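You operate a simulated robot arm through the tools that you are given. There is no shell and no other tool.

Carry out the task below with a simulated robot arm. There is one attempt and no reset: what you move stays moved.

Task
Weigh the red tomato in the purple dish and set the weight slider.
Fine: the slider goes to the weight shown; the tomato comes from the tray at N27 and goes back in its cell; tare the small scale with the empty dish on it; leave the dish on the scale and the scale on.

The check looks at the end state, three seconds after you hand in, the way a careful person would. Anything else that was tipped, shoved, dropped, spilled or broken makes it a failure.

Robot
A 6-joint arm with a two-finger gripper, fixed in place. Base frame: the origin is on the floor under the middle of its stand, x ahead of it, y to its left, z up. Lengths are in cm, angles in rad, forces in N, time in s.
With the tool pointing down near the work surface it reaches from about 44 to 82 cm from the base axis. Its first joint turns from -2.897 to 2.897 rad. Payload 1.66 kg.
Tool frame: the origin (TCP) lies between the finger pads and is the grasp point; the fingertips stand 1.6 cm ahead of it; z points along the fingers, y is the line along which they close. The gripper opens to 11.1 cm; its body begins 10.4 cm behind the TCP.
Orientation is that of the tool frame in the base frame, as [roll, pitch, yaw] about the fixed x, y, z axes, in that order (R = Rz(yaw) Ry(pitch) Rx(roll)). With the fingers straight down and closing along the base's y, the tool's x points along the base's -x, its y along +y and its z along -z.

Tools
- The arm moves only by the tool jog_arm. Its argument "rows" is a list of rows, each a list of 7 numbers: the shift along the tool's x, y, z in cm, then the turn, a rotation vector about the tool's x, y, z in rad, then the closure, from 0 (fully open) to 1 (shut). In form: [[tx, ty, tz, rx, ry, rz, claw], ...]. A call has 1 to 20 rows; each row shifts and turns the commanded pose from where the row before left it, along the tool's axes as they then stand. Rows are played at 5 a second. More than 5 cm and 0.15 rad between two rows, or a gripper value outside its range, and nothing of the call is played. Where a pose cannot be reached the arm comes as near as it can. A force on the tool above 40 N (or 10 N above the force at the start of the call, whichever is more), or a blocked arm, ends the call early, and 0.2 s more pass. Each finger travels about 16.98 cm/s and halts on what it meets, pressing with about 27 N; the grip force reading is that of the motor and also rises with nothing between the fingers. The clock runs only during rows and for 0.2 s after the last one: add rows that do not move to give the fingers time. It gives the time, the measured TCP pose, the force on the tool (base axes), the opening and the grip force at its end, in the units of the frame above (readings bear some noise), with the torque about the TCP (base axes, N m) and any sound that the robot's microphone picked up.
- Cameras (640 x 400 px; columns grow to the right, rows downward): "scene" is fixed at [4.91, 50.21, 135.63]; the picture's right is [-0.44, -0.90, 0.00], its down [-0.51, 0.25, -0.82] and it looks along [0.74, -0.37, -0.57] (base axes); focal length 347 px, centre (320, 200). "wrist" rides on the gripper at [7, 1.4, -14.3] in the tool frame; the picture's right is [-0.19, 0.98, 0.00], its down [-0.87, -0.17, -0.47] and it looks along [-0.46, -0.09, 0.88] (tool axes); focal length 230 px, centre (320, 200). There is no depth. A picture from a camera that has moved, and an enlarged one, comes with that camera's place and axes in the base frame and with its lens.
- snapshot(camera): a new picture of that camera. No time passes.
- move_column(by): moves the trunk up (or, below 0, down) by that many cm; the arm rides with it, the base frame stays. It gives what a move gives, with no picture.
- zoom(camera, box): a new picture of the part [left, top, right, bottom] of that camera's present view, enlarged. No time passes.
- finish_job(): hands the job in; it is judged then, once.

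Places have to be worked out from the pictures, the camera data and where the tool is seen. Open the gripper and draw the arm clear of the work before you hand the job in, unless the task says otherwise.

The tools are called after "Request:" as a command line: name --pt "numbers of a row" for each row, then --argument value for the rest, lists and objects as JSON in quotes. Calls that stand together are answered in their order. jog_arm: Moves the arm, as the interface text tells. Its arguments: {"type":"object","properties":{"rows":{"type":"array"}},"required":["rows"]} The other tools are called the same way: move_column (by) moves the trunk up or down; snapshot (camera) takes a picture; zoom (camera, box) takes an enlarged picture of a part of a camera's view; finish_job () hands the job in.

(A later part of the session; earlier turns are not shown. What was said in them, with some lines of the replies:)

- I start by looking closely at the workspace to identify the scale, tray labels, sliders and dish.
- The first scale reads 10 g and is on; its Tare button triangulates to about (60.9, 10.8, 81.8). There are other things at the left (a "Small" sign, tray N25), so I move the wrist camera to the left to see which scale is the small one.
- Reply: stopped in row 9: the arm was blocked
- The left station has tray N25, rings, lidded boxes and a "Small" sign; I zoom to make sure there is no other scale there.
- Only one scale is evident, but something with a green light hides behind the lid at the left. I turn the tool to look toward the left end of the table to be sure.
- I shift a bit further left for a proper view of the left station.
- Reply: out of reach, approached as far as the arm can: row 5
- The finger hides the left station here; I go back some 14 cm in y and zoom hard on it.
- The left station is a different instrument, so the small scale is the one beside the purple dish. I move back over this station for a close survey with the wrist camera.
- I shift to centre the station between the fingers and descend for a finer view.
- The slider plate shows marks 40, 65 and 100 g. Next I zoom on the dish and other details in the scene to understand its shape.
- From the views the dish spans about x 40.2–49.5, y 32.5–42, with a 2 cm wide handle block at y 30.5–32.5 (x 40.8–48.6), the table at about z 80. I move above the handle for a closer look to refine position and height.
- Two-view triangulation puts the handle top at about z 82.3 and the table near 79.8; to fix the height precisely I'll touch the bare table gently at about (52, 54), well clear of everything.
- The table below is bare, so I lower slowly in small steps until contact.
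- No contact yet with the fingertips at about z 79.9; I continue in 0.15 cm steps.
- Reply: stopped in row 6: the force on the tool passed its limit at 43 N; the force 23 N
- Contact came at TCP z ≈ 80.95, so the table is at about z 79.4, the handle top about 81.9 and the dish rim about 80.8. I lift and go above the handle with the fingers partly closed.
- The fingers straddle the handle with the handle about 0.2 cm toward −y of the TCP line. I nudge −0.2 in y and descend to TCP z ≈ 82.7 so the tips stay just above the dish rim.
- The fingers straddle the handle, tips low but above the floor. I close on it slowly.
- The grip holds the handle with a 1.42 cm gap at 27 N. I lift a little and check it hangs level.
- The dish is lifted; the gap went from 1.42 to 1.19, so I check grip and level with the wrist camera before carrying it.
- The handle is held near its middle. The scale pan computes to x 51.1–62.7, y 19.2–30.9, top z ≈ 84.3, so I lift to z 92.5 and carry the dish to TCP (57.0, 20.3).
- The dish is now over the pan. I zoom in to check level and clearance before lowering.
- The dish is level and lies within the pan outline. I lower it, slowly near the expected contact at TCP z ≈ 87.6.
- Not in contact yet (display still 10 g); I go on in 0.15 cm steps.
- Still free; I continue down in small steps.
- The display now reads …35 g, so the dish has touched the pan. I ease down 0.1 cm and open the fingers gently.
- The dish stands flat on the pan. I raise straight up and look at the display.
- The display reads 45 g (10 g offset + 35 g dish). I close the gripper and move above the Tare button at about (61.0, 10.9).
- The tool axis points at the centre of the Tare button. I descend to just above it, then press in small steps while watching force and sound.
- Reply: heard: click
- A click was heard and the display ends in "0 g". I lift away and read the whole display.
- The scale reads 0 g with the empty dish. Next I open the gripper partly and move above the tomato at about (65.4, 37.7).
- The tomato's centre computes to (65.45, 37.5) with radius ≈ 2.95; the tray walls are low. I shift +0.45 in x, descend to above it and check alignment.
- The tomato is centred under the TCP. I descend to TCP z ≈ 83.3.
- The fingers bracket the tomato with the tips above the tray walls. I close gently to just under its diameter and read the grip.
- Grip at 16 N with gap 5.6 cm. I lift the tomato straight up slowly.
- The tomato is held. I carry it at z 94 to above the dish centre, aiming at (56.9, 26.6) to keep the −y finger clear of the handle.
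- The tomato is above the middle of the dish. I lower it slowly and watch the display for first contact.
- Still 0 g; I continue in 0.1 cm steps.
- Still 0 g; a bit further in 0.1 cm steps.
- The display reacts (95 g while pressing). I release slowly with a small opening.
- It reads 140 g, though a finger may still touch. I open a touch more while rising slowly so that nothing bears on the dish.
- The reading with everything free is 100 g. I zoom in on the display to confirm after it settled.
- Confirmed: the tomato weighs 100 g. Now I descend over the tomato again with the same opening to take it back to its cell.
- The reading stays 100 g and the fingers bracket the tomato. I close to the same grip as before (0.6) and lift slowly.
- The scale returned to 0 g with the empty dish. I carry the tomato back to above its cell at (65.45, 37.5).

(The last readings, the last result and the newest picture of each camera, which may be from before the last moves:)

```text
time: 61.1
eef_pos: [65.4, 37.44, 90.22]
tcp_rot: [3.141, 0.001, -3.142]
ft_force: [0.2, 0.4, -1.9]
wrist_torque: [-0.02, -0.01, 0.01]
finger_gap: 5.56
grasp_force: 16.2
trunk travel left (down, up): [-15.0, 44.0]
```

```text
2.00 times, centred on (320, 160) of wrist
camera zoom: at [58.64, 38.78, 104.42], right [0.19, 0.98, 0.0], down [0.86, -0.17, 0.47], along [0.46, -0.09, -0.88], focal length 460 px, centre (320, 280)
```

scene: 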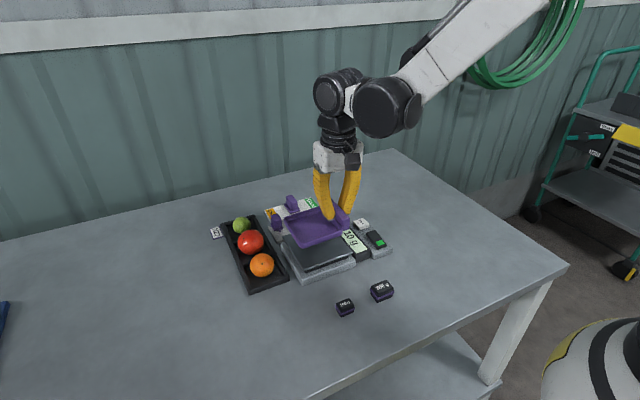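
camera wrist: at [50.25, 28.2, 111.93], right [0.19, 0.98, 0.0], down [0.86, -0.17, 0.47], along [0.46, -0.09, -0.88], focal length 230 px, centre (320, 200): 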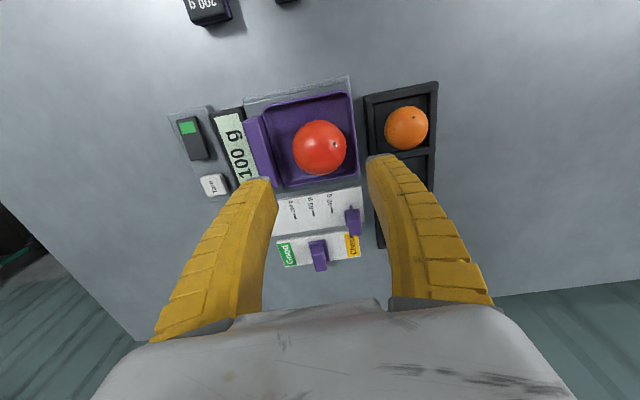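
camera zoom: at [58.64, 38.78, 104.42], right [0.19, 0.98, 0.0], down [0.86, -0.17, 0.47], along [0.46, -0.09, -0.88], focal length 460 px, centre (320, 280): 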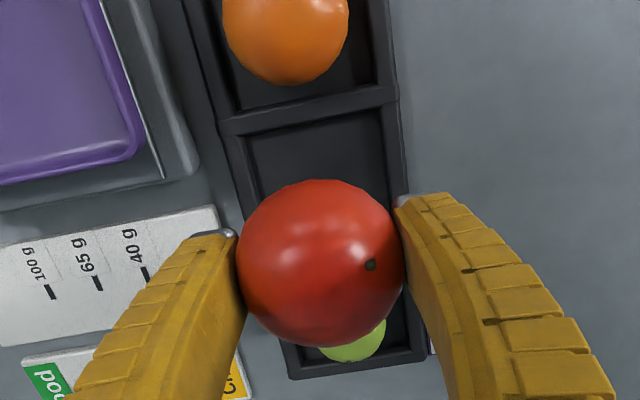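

The view matches the one just after the first lift, so the tomato is right above its cell. I lower it to TCP z ≈ 83.3.

Request:
jog_arm --pt "0 0 2 0 0 0 0.6" --pt "0 0 2 0 0 0 0.6" --pt "0 0 1.5 0 0 0 0.6" --pt "0 0 0.8 0 0 0 0.6" --pt "0 0 0.3 0 0 0 0.6" --pt "0 0 0.2 0 0 0 0.6" --pt "0 0 0.1 0 0 0 0.6" --pt "0 0 0 0 0 0 0.6"

Request:
zoom --camera "scene" --box '[200, 190, 300, 290]'

Request:
zoom --camera "wrist" --box '[200, 60, 440, 260]'

```text
time: 62.9
eef_pos: [65.53, 37.44, 83.35]
tcp_rot: [-3.141, 0.002, 3.14]
ft_force: [1.5, 2.4, 7.7]
wrist_torque: [0.07, -0.08, -0.05]
finger_gap: 5.55
grasp_force: 16.0
trunk travel left (down, up): [-15.0, 44.0]
```

```text
4.00 times, centred on (250, 240) of scene
camera zoom: at [4.91, 50.21, 135.63], right [-0.44, -0.9, 0.0], down [-0.51, 0.25, -0.82], along [0.74, -0.37, -0.57], focal length 1388 px, centre (600, 40)
```

zoom: 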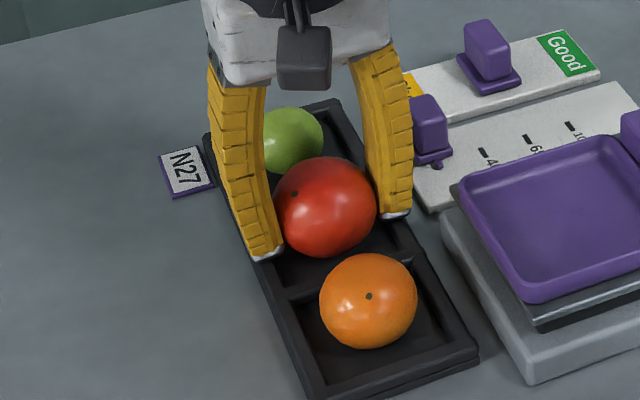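

```text
2.00 times, centred on (320, 160) of wrist
camera zoom: at [58.7, 38.81, 97.57], right [0.19, 0.98, 0.0], down [0.86, -0.17, 0.47], along [0.47, -0.09, -0.88], focal length 460 px, centre (320, 280)
```

zoom: 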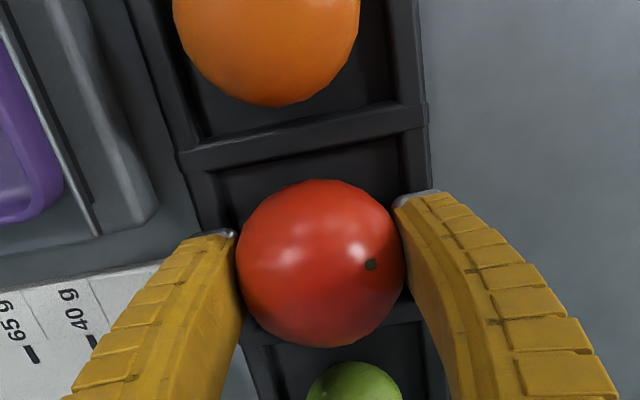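

A 7.7 N upward force shows the tomato touches the cell floor. I open slowly and then rise.

Request:
jog_arm --pt "0 0 0 0 0 0 0.56" --pt "0 0 0 0 0 0 0.52" --pt "0 0 0 0 0 0 0.48" --pt "0 0 0 0 0 0 0.44" --pt "0 0 0 0 0 0 0.4" --pt "0 0 0 0 0 0 0.36" --pt "0 0 0 0 0 0 0.32" --pt "0 0 0 0 0 0 0.32"

Request:
jog_arm --pt "0 0 -1 0 0 0 0.32" --pt "0 0 -2 0 0 0 0.32" --pt "0 0 -3 0 0 0 0.32" --pt "0 0 -4 0 0 0 0.32" --pt "0 0 -3 0 0 0 0.32" --pt "0 0 0 0 0 0 0.32"

Request:
zoom --camera "scene" --box '[200, 170, 400, 300]'

Request:
snapshot --camera "wrist"

```text
time: 64.7
eef_pos: [65.69, 37.37, 83.39]
tcp_rot: [-3.141, 0.002, 3.139]
ft_force: [0.1, -0.8, -0.4]
wrist_torque: [0.0, -0.01, -0.01]
finger_gap: 7.69
grasp_force: 1.3
trunk travel left (down, up): [-15.0, 44.0]
```

```text
time: 66.1
eef_pos: [65.49, 37.19, 96.46]
tcp_rot: [-3.141, 0.003, 3.139]
ft_force: [-0.7, -0.7, 0.4]
wrist_torque: [-0.02, 0.0, 0.0]
finger_gap: 7.68
grasp_force: 1.0
trunk travel left (down, up): [-15.0, 44.0]
```

```text
3.08 times, centred on (300, 235) of scene
camera zoom: at [4.91, 50.21, 135.63], right [-0.44, -0.9, 0.0], down [-0.51, 0.25, -0.82], along [0.74, -0.37, -0.57], focal length 1067 px, centre (382, 92)
```

zoom: 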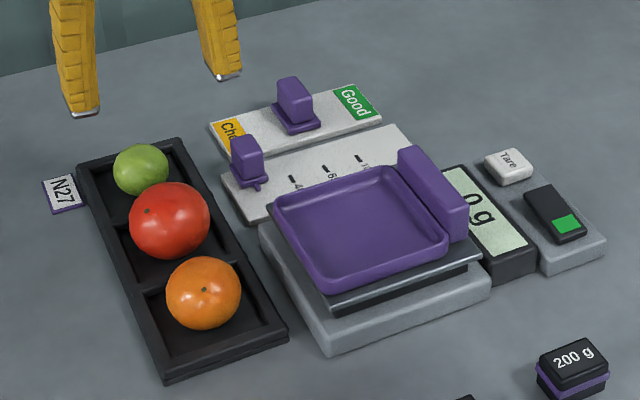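

```text
taken
camera wrist: at [58.55, 38.55, 110.72], right [0.19, 0.98, 0.0], down [0.86, -0.17, 0.47], along [0.46, -0.09, -0.88], focal length 230 px, centre (320, 200)
```

wrist: 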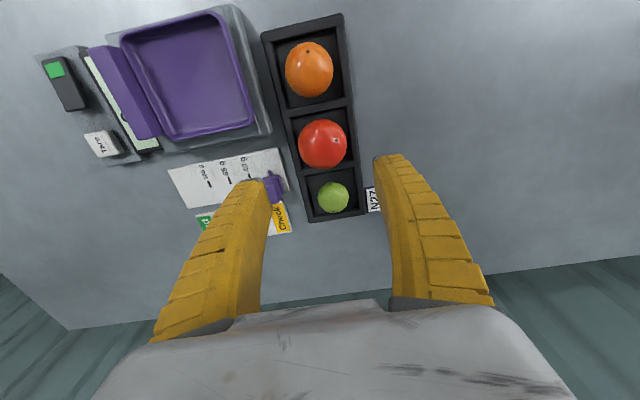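

The tomato is back in its cell and the scale reads 0 g with the dish. I now move to survey the weight slider closely.

Request:
jog_arm --pt "1.4 -3 0 0 0 0 0.2" --pt "1.4 -3 0 0 0 0 0.1" --pt "1.4 -3 0 0 0 0 0.0" --pt "1.3 -3 0 0 0 0 0.0" --pt "0 0 0 0 0 0 0.0" --pt "0 0 0 0 0 0 0.0"

Request:
snapshot --camera "wrist"

Request:
zoom --camera "wrist" --box '[240, 170, 400, 290]'

Request:
zoom --camera "scene" --box '[260, 185, 340, 245]'

```text
time: 67.5
eef_pos: [59.75, 25.41, 96.25]
tcp_rot: [-3.141, 0.003, 3.139]
ft_force: [0.5, 0.9, -0.1]
wrist_torque: [-0.03, 0.04, 0.01]
finger_gap: 11.1
grasp_force: 0.1
trunk travel left (down, up): [-15.0, 44.0]
```

```text
taken
camera wrist: at [52.86, 26.75, 110.47], right [0.19, 0.98, 0.0], down [0.86, -0.17, 0.47], along [0.46, -0.09, -0.88], focal length 230 px, centre (320, 200)
```

wrist: 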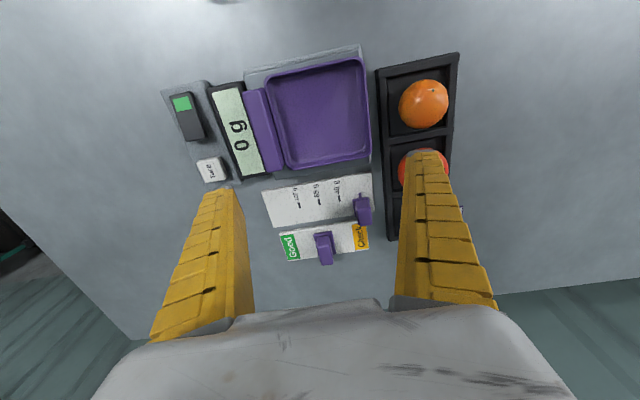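

```text
3.33 times, centred on (320, 230) of wrist
camera zoom: at [52.86, 26.75, 110.47], right [0.19, 0.98, 0.0], down [0.86, -0.17, 0.47], along [0.46, -0.09, -0.88], focal length 767 px, centre (320, 100)
```

zoom: 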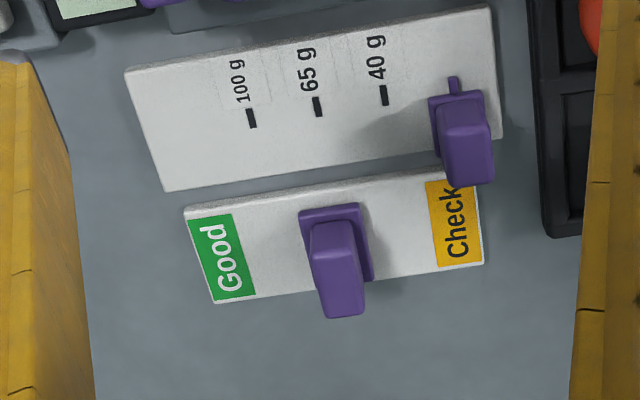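

```text
6.67 times, centred on (300, 215) of scene
camera zoom: at [4.91, 50.21, 135.63], right [-0.44, -0.9, 0.0], down [-0.51, 0.25, -0.82], along [0.74, -0.37, -0.57], focal length 2313 px, centre (453, 100)
```

zoom: 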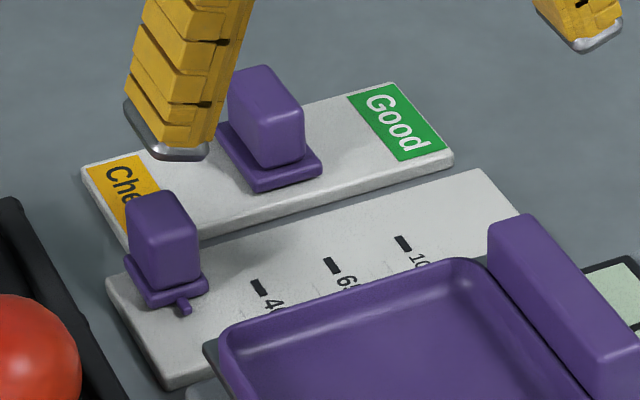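

The marks lie at y ≈ 26.5 (40), 23.5 (65) and 20.4 (100); the weight knob is at about (71.0, 29.6) with its top at z ≈ 83.0 and its pointer at y ≈ 29.57. I move above the knob with the fingers partly closed.

Request:
jog_arm --pt "-2.8 1.05 0 0 0 0 0.2" --pt "-2.8 1.05 0 0 0 0 0.4" --pt "-2.8 1.05 0 0 0 0 0.6" --pt "-2.8 1.05 0 0 0 0 0.6" --pt "0 0 3 0 0 0 0.6" --pt "0 0 3 0 0 0 0.6" --pt "0 0 2.5 0 0 0 0.6" --pt "0 0 0 0 0 0 0.6"

Request:
snapshot --camera "wrist"

Request:
zoom --camera "wrist" --box '[230, 80, 410, 240]'

Request:
zoom --camera "scene" --box '[230, 150, 350, 250]'

```text
time: 69.3
eef_pos: [71.17, 29.67, 87.75]
tcp_rot: [3.141, 0.003, 3.14]
ft_force: [-0.1, 0.4, -0.2]
wrist_torque: [-0.01, 0.03, -0.03]
finger_gap: 4.67
grasp_force: 1.5
trunk travel left (down, up): [-15.0, 44.0]
```

```text
taken
camera wrist: at [64.3, 31.06, 101.91], right [0.19, 0.98, 0.0], down [0.86, -0.17, 0.47], along [0.46, -0.09, -0.88], focal length 230 px, centre (320, 200)
```

wrist: 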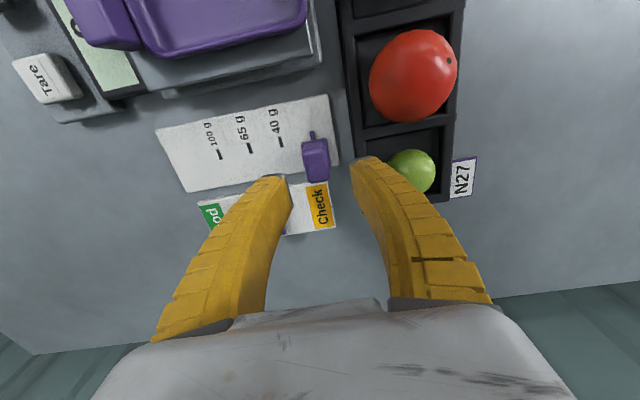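

```text
2.50 times, centred on (320, 160) of wrist
camera zoom: at [64.3, 31.06, 101.91], right [0.19, 0.98, 0.0], down [0.86, -0.17, 0.47], along [0.46, -0.09, -0.88], focal length 575 px, centre (320, 300)
```

zoom: 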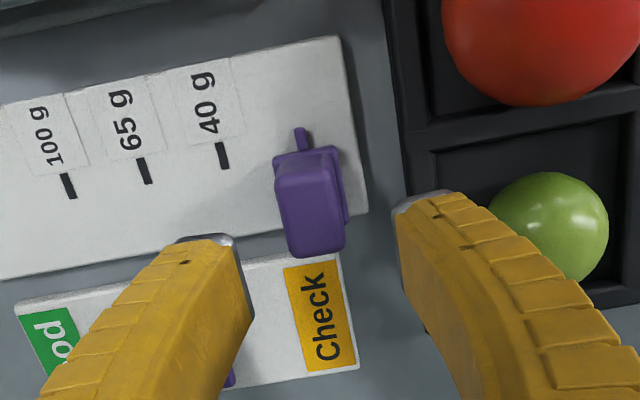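

```text
4.00 times, centred on (290, 200) of scene
camera zoom: at [4.91, 50.21, 135.63], right [-0.44, -0.9, 0.0], down [-0.51, 0.25, -0.82], along [0.74, -0.37, -0.57], focal length 1388 px, centre (440, 200)
```

zoom: 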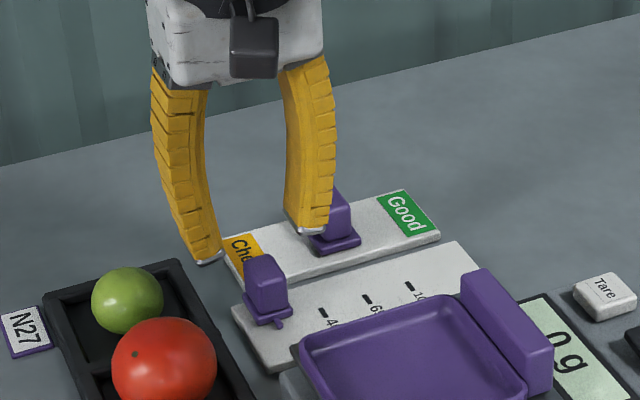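

The knob is centred to within 0.2 cm (knob y ≈ 29.47). I nudge −0.15 in y and descend around it to TCP z ≈ 82.9.

Request:
jog_arm --pt "0.1 -0.15 1.5 0 0 0 0.65" --pt "0 0 1.5 0 0 0 0.65" --pt "0 0 1.2 0 0 0 0.65" --pt "0 0 0.6 0 0 0 0.65" --pt "0 0 0 0 0 0 0.65"

Request:
zoom --camera "wrist" --box '[230, 80, 410, 240]'

Request:
zoom --camera "scene" --box '[240, 170, 340, 250]'

```text
time: 70.5
eef_pos: [71.15, 29.48, 83.04]
tcp_rot: [-3.141, 0.002, 3.139]
ft_force: [-0.7, -0.3, -0.1]
wrist_torque: [-0.02, -0.01, -0.03]
finger_gap: 4.13
grasp_force: 1.4
trunk travel left (down, up): [-15.0, 44.0]
```

```text
2.50 times, centred on (320, 160) of wrist
camera zoom: at [64.2, 30.87, 97.21], right [0.19, 0.98, 0.0], down [0.86, -0.17, 0.47], along [0.46, -0.09, -0.88], focal length 575 px, centre (320, 300)
```

zoom: 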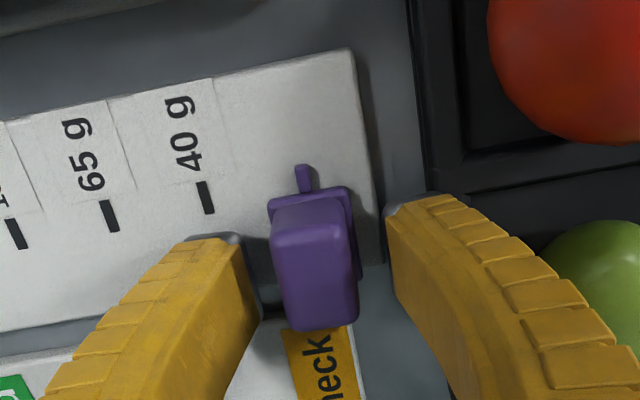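

```text
5.00 times, centred on (290, 210) of scene
camera zoom: at [4.91, 50.21, 135.63], right [-0.44, -0.9, 0.0], down [-0.51, 0.25, -0.82], along [0.74, -0.37, -0.57], focal length 1735 px, centre (470, 150)
```

zoom: 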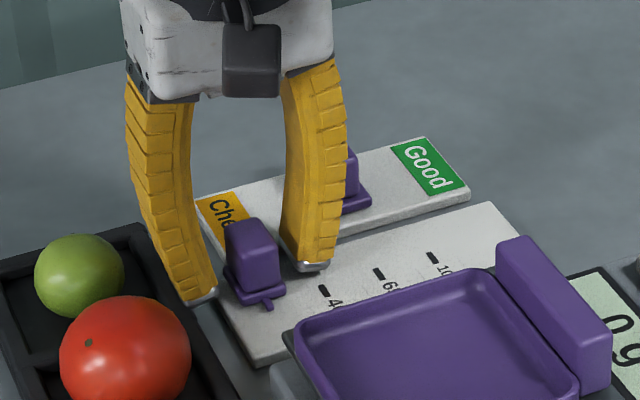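

The fingers straddle the knob cleanly. I close on it.

Request:
jog_arm --pt "0 0 0 0 0 0 0.72" --pt "0 0 0 0 0 0 0.78" --pt "0 0 0 0 0 0 0.84" --pt "0 0 0 0 0 0 0.9" --pt "0 0 0 0 0 0 0.92" --pt "0 0 0 0 0 0 0.92"

Request:
zoom --camera "wrist" --box '[230, 80, 410, 240]'

```text
time: 71.9
eef_pos: [71.04, 29.44, 82.97]
tcp_rot: [3.141, 0.003, 3.14]
ft_force: [4.9, 0.9, 9.8]
wrist_torque: [0.01, -0.04, 0.03]
finger_gap: 1.66
grasp_force: 34.4
trunk travel left (down, up): [-15.0, 44.0]
```

```text
2.50 times, centred on (320, 160) of wrist
camera zoom: at [64.19, 30.86, 97.27], right [0.19, 0.98, 0.0], down [0.86, -0.17, 0.47], along [0.47, -0.09, -0.88], focal length 575 px, centre (320, 300)
```

zoom: 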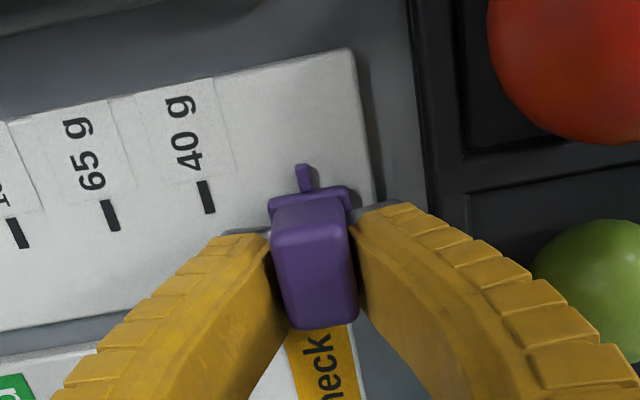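

The knob is gripped (gap 1.66 cm); the 10 N upward force suggests the tips press on the base plate, so I rise 0.2 cm and drag it 3 cm toward −y, then check.

Request:
jog_arm --pt "0 0 -0.2 0 0 0 0.92" --pt "0 -0.5 0 0 0 0 0.92" --pt "0 -0.5 0 0 0 0 0.92" --pt "0 -0.5 0 0 0 0 0.92" --pt "0 -0.5 0 0 0 0 0.92" --pt "0 -0.5 0 0 0 0 0.92" --pt "0 -0.5 0 0 0 0 0.92" --pt "0 0 0 0 0 0 0.92"

Request:
zoom --camera "wrist" --box '[230, 80, 410, 240]'

Request:
zoom --camera "scene" --box '[240, 170, 340, 250]'

```text
time: 73.7
eef_pos: [70.99, 26.56, 83.22]
tcp_rot: [3.141, 0.0, 3.138]
ft_force: [-14.0, -0.6, -7.8]
wrist_torque: [-0.01, 0.41, 0.03]
finger_gap: 1.11
grasp_force: 34.0
trunk travel left (down, up): [-15.0, 44.0]
```

```text
2.50 times, centred on (320, 160) of wrist
camera zoom: at [64.22, 27.86, 97.52], right [0.19, 0.98, 0.0], down [0.87, -0.17, 0.47], along [0.46, -0.09, -0.88], focal length 575 px, centre (320, 300)
```

zoom: 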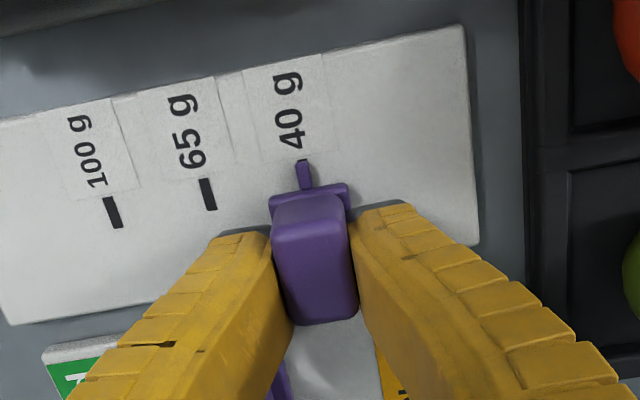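

```text
5.00 times, centred on (290, 210) of scene
camera zoom: at [4.91, 50.21, 135.63], right [-0.44, -0.9, 0.0], down [-0.51, 0.25, -0.82], along [0.74, -0.37, -0.57], focal length 1735 px, centre (470, 150)
```

zoom: 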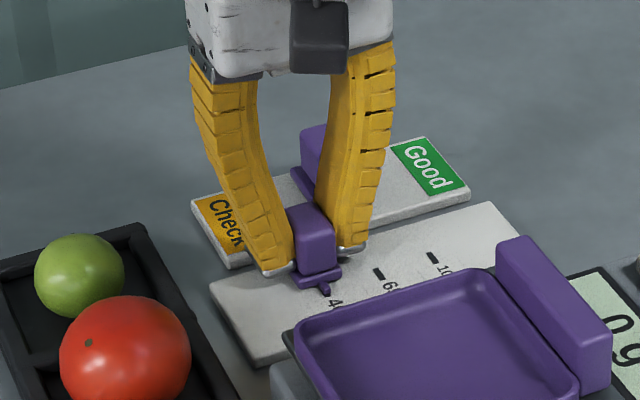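

The knob follows the gripper (now at the 40 mark), but there is a side force of −14 N in x. I relax the grip to relieve it, then re-close more lightly.

Request:
jog_arm --pt "0 0 0 0 0 0 0.84" --pt "0 0 0 0 0 0 0.8" --pt "0 0 0 0 0 0 0.8" --pt "0 0 0 0 0 0 0.84" --pt "0 0 0 0 0 0 0.88" --pt "0 0 0 0 0 0 0.88"

Request:
zoom --camera "wrist" --box '[230, 80, 410, 240]'

```text
time: 75.1
eef_pos: [71.17, 26.53, 83.4]
tcp_rot: [-3.141, 0.004, 3.141]
ft_force: [5.4, 1.0, 10.3]
wrist_torque: [0.01, 0.15, 0.02]
finger_gap: 1.65
grasp_force: 33.8
trunk travel left (down, up): [-15.0, 44.0]
```

```text
2.50 times, centred on (320, 160) of wrist
camera zoom: at [64.28, 27.86, 97.55], right [0.19, 0.98, 0.0], down [0.86, -0.17, 0.47], along [0.47, -0.09, -0.88], focal length 575 px, centre (320, 300)
```

zoom: 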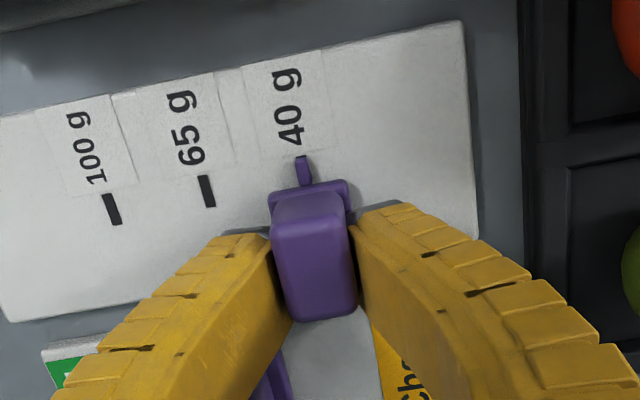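

The grip is reset with small forces. The pointer is at y ≈ 26.53 and the 100 g mark at ≈ 20.28, so I drag on about 6.0 cm and then check.

Request:
jog_arm --pt "0 -0.5 0 0 0 0 0.88" --pt "0 -0.5 0 0 0 0 0.88" --pt "0 -0.5 0 0 0 0 0.88" --pt "0 -0.5 0 0 0 0 0.88" --pt "0 -0.5 0 0 0 0 0.88" --pt "0 -0.5 0 0 0 0 0.88" --pt "0 0 0 0 0 0 0.88"

Request:
zoom --camera "wrist" --box '[230, 80, 410, 240]'

Request:
zoom --camera "scene" --box '[240, 170, 340, 250]'

```text
time: 76.7
eef_pos: [71.23, 23.48, 83.24]
tcp_rot: [3.14, 0.002, 3.14]
ft_force: [12.8, -0.2, 13.0]
wrist_torque: [0.02, -0.12, 0.08]
finger_gap: 1.86
grasp_force: 34.0
trunk travel left (down, up): [-15.0, 44.0]
```

```text
2.50 times, centred on (320, 160) of wrist
camera zoom: at [64.28, 24.84, 97.43], right [0.19, 0.98, 0.0], down [0.86, -0.17, 0.47], along [0.47, -0.09, -0.88], focal length 575 px, centre (320, 300)
```

zoom: 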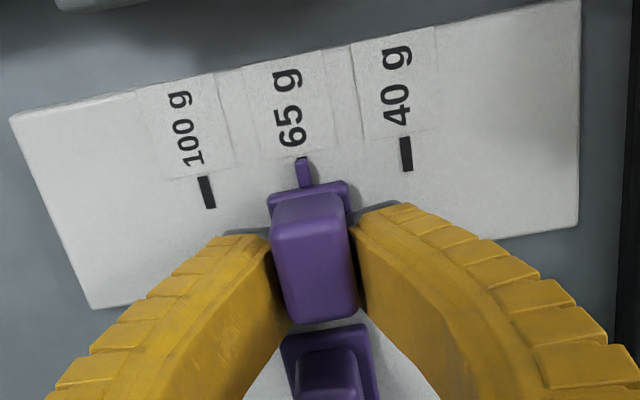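

```text
5.00 times, centred on (290, 210) of scene
camera zoom: at [4.91, 50.21, 135.63], right [-0.44, -0.9, 0.0], down [-0.51, 0.25, -0.82], along [0.74, -0.37, -0.57], focal length 1735 px, centre (470, 150)
```

zoom: 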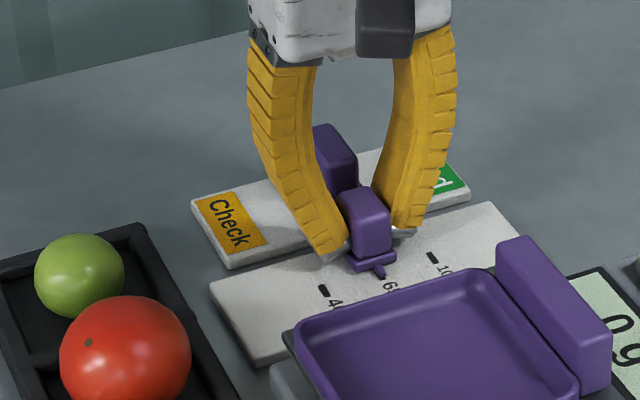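

The pointer is now exactly at the 65 mark, with nothing else touched. I go on 3.0 cm to the 100 g mark.

Request:
jog_arm --pt "0 -0.5 0 0 0 0 0.88" --pt "0 -0.5 0 0 0 0 0.88" --pt "0 -0.5 0 0 0 0 0.88" --pt "0 -0.5 0 0 0 0 0.88" --pt "0 -0.5 0 0 0 0 0.88" --pt "0 -0.5 0 0 0 0 0.88" --pt "0 -0.08 0 0 0 0 0.88" --pt "0 0 0 0 0 0 0.88"

Request:
zoom --camera "wrist" --box '[230, 80, 410, 240]'

Request:
zoom --camera "scene" --box '[260, 180, 340, 240]'

```text
time: 78.5
eef_pos: [71.08, 20.46, 83.14]
tcp_rot: [-3.141, 0.003, 3.14]
ft_force: [12.9, 0.9, 13.7]
wrist_torque: [0.03, -0.19, 0.05]
finger_gap: 1.92
grasp_force: 33.3
trunk travel left (down, up): [-15.0, 44.0]
```

```text
2.50 times, centred on (320, 160) of wrist
camera zoom: at [64.27, 21.85, 97.38], right [0.19, 0.98, 0.0], down [0.86, -0.17, 0.47], along [0.47, -0.09, -0.88], focal length 575 px, centre (320, 300)
```

zoom: 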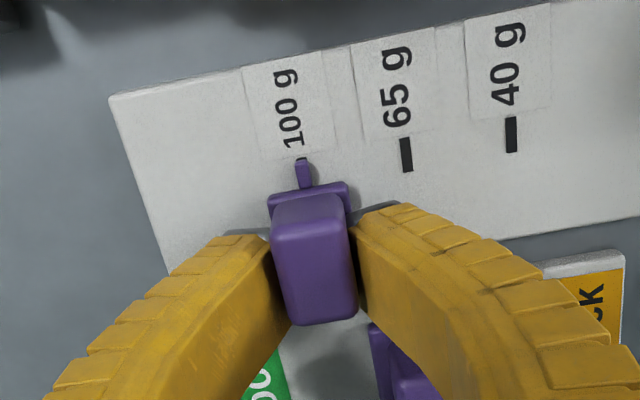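

```text
6.67 times, centred on (300, 210) of scene
camera zoom: at [4.91, 50.21, 135.63], right [-0.44, -0.9, 0.0], down [-0.51, 0.25, -0.82], along [0.74, -0.37, -0.57], focal length 2313 px, centre (453, 133)
```

zoom: 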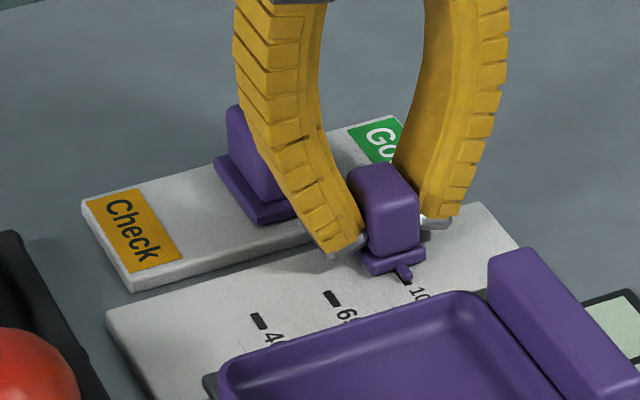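

The pointer lies on the 100 g mark. I release gently and rise straight up, then check the result.

Request:
jog_arm --pt "0 0 0 0 0 0 0.85" --pt "0 0 0 0 0 0 0.82" --pt "0 0 0 0 0 0 0.78" --pt "0 0 0 0 0 0 0.74" --pt "0 0 0 0 0 0 0.7" --pt "0 0 0 0 0 0 0.7"

Request:
zoom --camera "wrist" --box '[230, 80, 410, 240]'

Request:
jog_arm --pt "0 0 -0.5 0 0 0 0.7" --pt "0 0 -1 0 0 0 0.7" --pt "0 0 -2 0 0 0 0.7" --pt "0 0 -3 0 0 0 0.7" --pt "0 0 -4 0 0 0 0.7" --pt "0 0 -4 0 0 0 0.5" --pt "0 0 0 0 0 0 0.3"

Request:
snapshot --camera "wrist"

Request:
zoom --camera "scene" --box '[260, 180, 340, 240]'

```text
time: 79.9
eef_pos: [71.14, 20.42, 83.2]
tcp_rot: [3.142, 0.002, 3.141]
ft_force: [-0.2, -0.5, 0.4]
wrist_torque: [-0.03, -0.01, 0.02]
finger_gap: 3.6
grasp_force: 1.7
trunk travel left (down, up): [-15.0, 44.0]
```

```text
2.50 times, centred on (320, 160) of wrist
camera zoom: at [64.27, 21.87, 97.37], right [0.19, 0.98, 0.0], down [0.86, -0.17, 0.47], along [0.46, -0.09, -0.88], focal length 575 px, centre (320, 300)
```

zoom: 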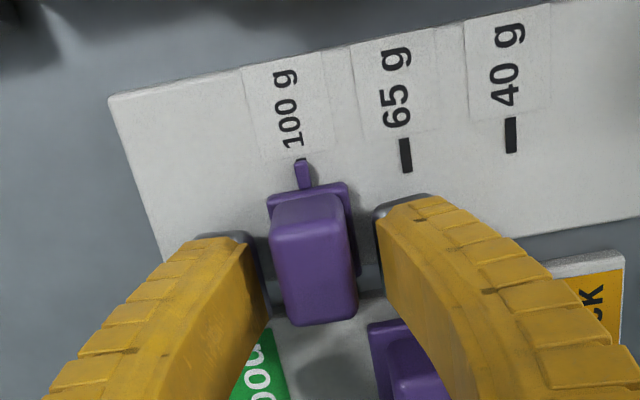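

```text
time: 81.5
eef_pos: [71.11, 20.38, 97.75]
tcp_rot: [3.14, 0.001, 3.141]
ft_force: [-0.6, 0.2, -0.5]
wrist_torque: [0.02, -0.05, 0.01]
finger_gap: 7.92
grasp_force: 1.1
trunk travel left (down, up): [-15.0, 44.0]
```

```text
taken
camera wrist: at [64.26, 21.81, 111.98], right [0.19, 0.98, 0.0], down [0.86, -0.17, 0.47], along [0.46, -0.09, -0.88], focal length 230 px, centre (320, 200)
```

wrist: 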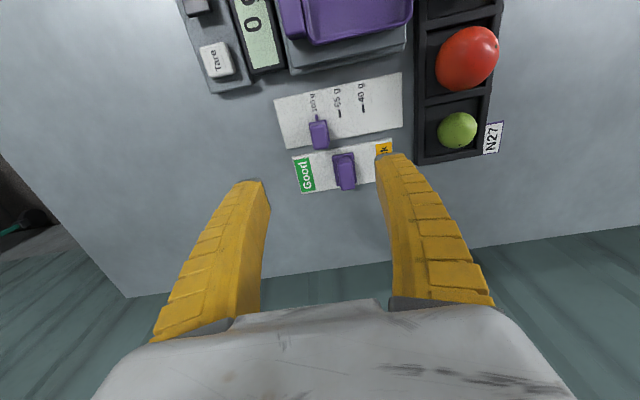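

```text
6.67 times, centred on (300, 210) of scene
camera zoom: at [4.91, 50.21, 135.63], right [-0.44, -0.9, 0.0], down [-0.51, 0.25, -0.82], along [0.74, -0.37, -0.57], focal length 2313 px, centre (453, 133)
```

zoom: 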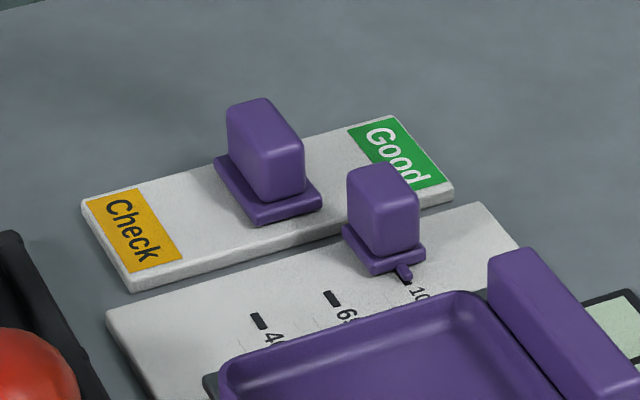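

The slider now stands at 100 g with the pointer over its mark. I draw the arm clear and take a final close look at everything.

Request:
jog_arm --pt "3.5 0 -2 0 0 0 0.1" --pt "4 0 -3 0 0 0 0" --pt "4 0 -3 0 0 0 0" --pt "4 0 -3 0 0 0 0" --pt "4 0 -3 0 0 0 0" --pt "4 0 -2 0 0 0 0" --pt "4 0 -2 0 0 0 0" --pt "4 1 0 0 0 0 0" --pt "0 0 0 0 0 0 0"

Request:
snapshot --camera "scene"

Request:
zoom --camera "scene" --box '[200, 180, 420, 320]'

Request:
snapshot --camera "wrist"

Request:
zoom --camera "wrist" --box '[240, 120, 440, 300]'

```text
time: 83.5
eef_pos: [39.62, 21.63, 115.66]
tcp_rot: [-3.141, -0.001, 3.14]
ft_force: [0.6, -0.3, 0.5]
wrist_torque: [0.0, -0.01, 0.05]
finger_gap: 11.09
grasp_force: 0.0
trunk travel left (down, up): [-15.0, 44.0]
```

```text
taken
```

scene: 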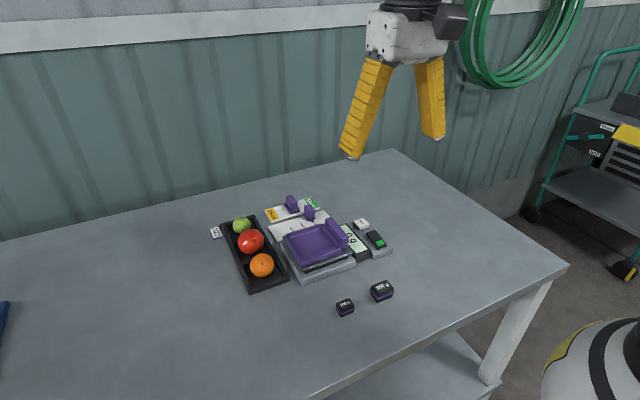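

```text
2.86 times, centred on (310, 250) of scene
camera zoom: at [4.91, 50.21, 135.63], right [-0.44, -0.9, 0.0], down [-0.51, 0.25, -0.82], along [0.74, -0.37, -0.57], focal length 991 px, centre (349, 57)
```

zoom: 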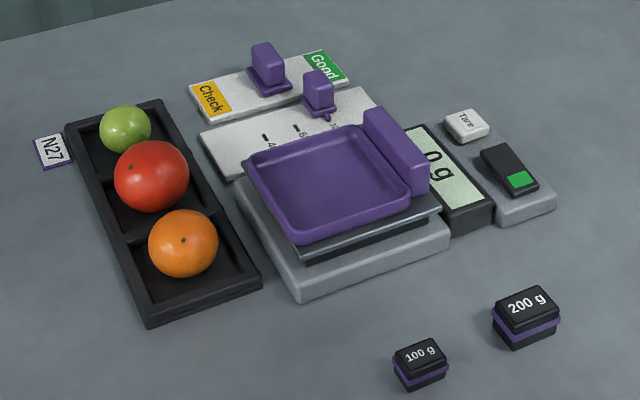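

```text
taken
camera wrist: at [32.73, 22.94, 129.9], right [0.19, 0.98, 0.0], down [0.86, -0.17, 0.47], along [0.46, -0.09, -0.88], focal length 230 px, centre (320, 200)
```

wrist: 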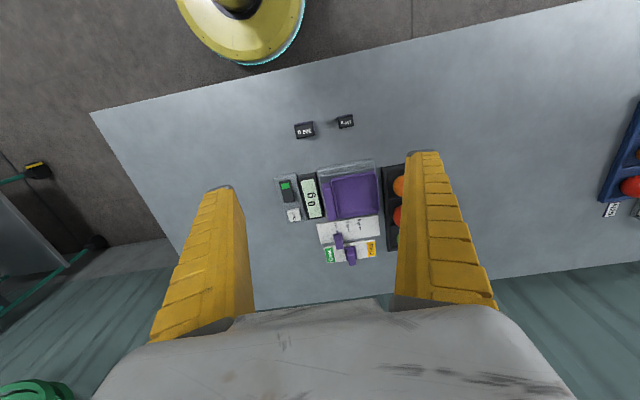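

```text
2.22 times, centred on (340, 210) of wrist
camera zoom: at [32.73, 22.94, 129.9], right [0.19, 0.98, 0.0], down [0.86, -0.17, 0.47], along [0.46, -0.09, -0.88], focal length 511 px, centre (276, 178)
```

zoom: 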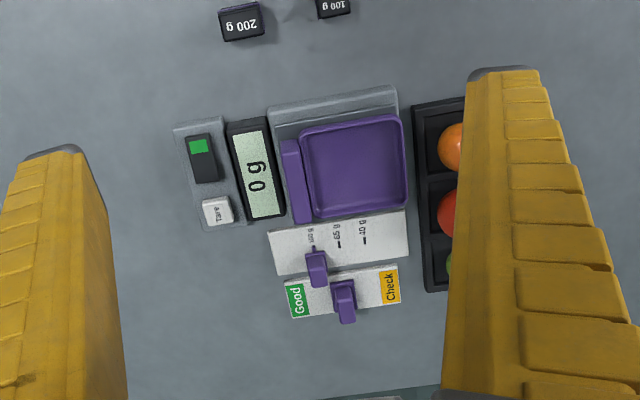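

Everything checks out: the tomato is in its N27 cell, the dish is on the scale, the scale is on and reads 0 g, and the weight slider points at 100 g. The other objects are unmoved and the gripper is open and clear, so I hand in.

Request:
finish_job

```text
The job is handed in.
```

The red tomato weighs 100 g, and the weight slider now points at the 100 g mark. The job is handed in; I have not seen the result of the check.

- **Scale:** it read 10 g when empty. I put the empty purple dish on it (45 g) and pressed Tare, which brought it to 0 g.
- **Tomato:** it read a steady 100 g in the dish with the gripper clear. It is back in its own cell in the N27 tray.
- **End state:** the dish is still on the scale, and the scale is on and reads 0 g. The Good/Check slider, the two test weights and the other fruit look unmoved in the final pictures. The gripper is open and clear of the work.

I took the scale beside the purple dish to be the small scale, as I saw no other weighing scale on the table.
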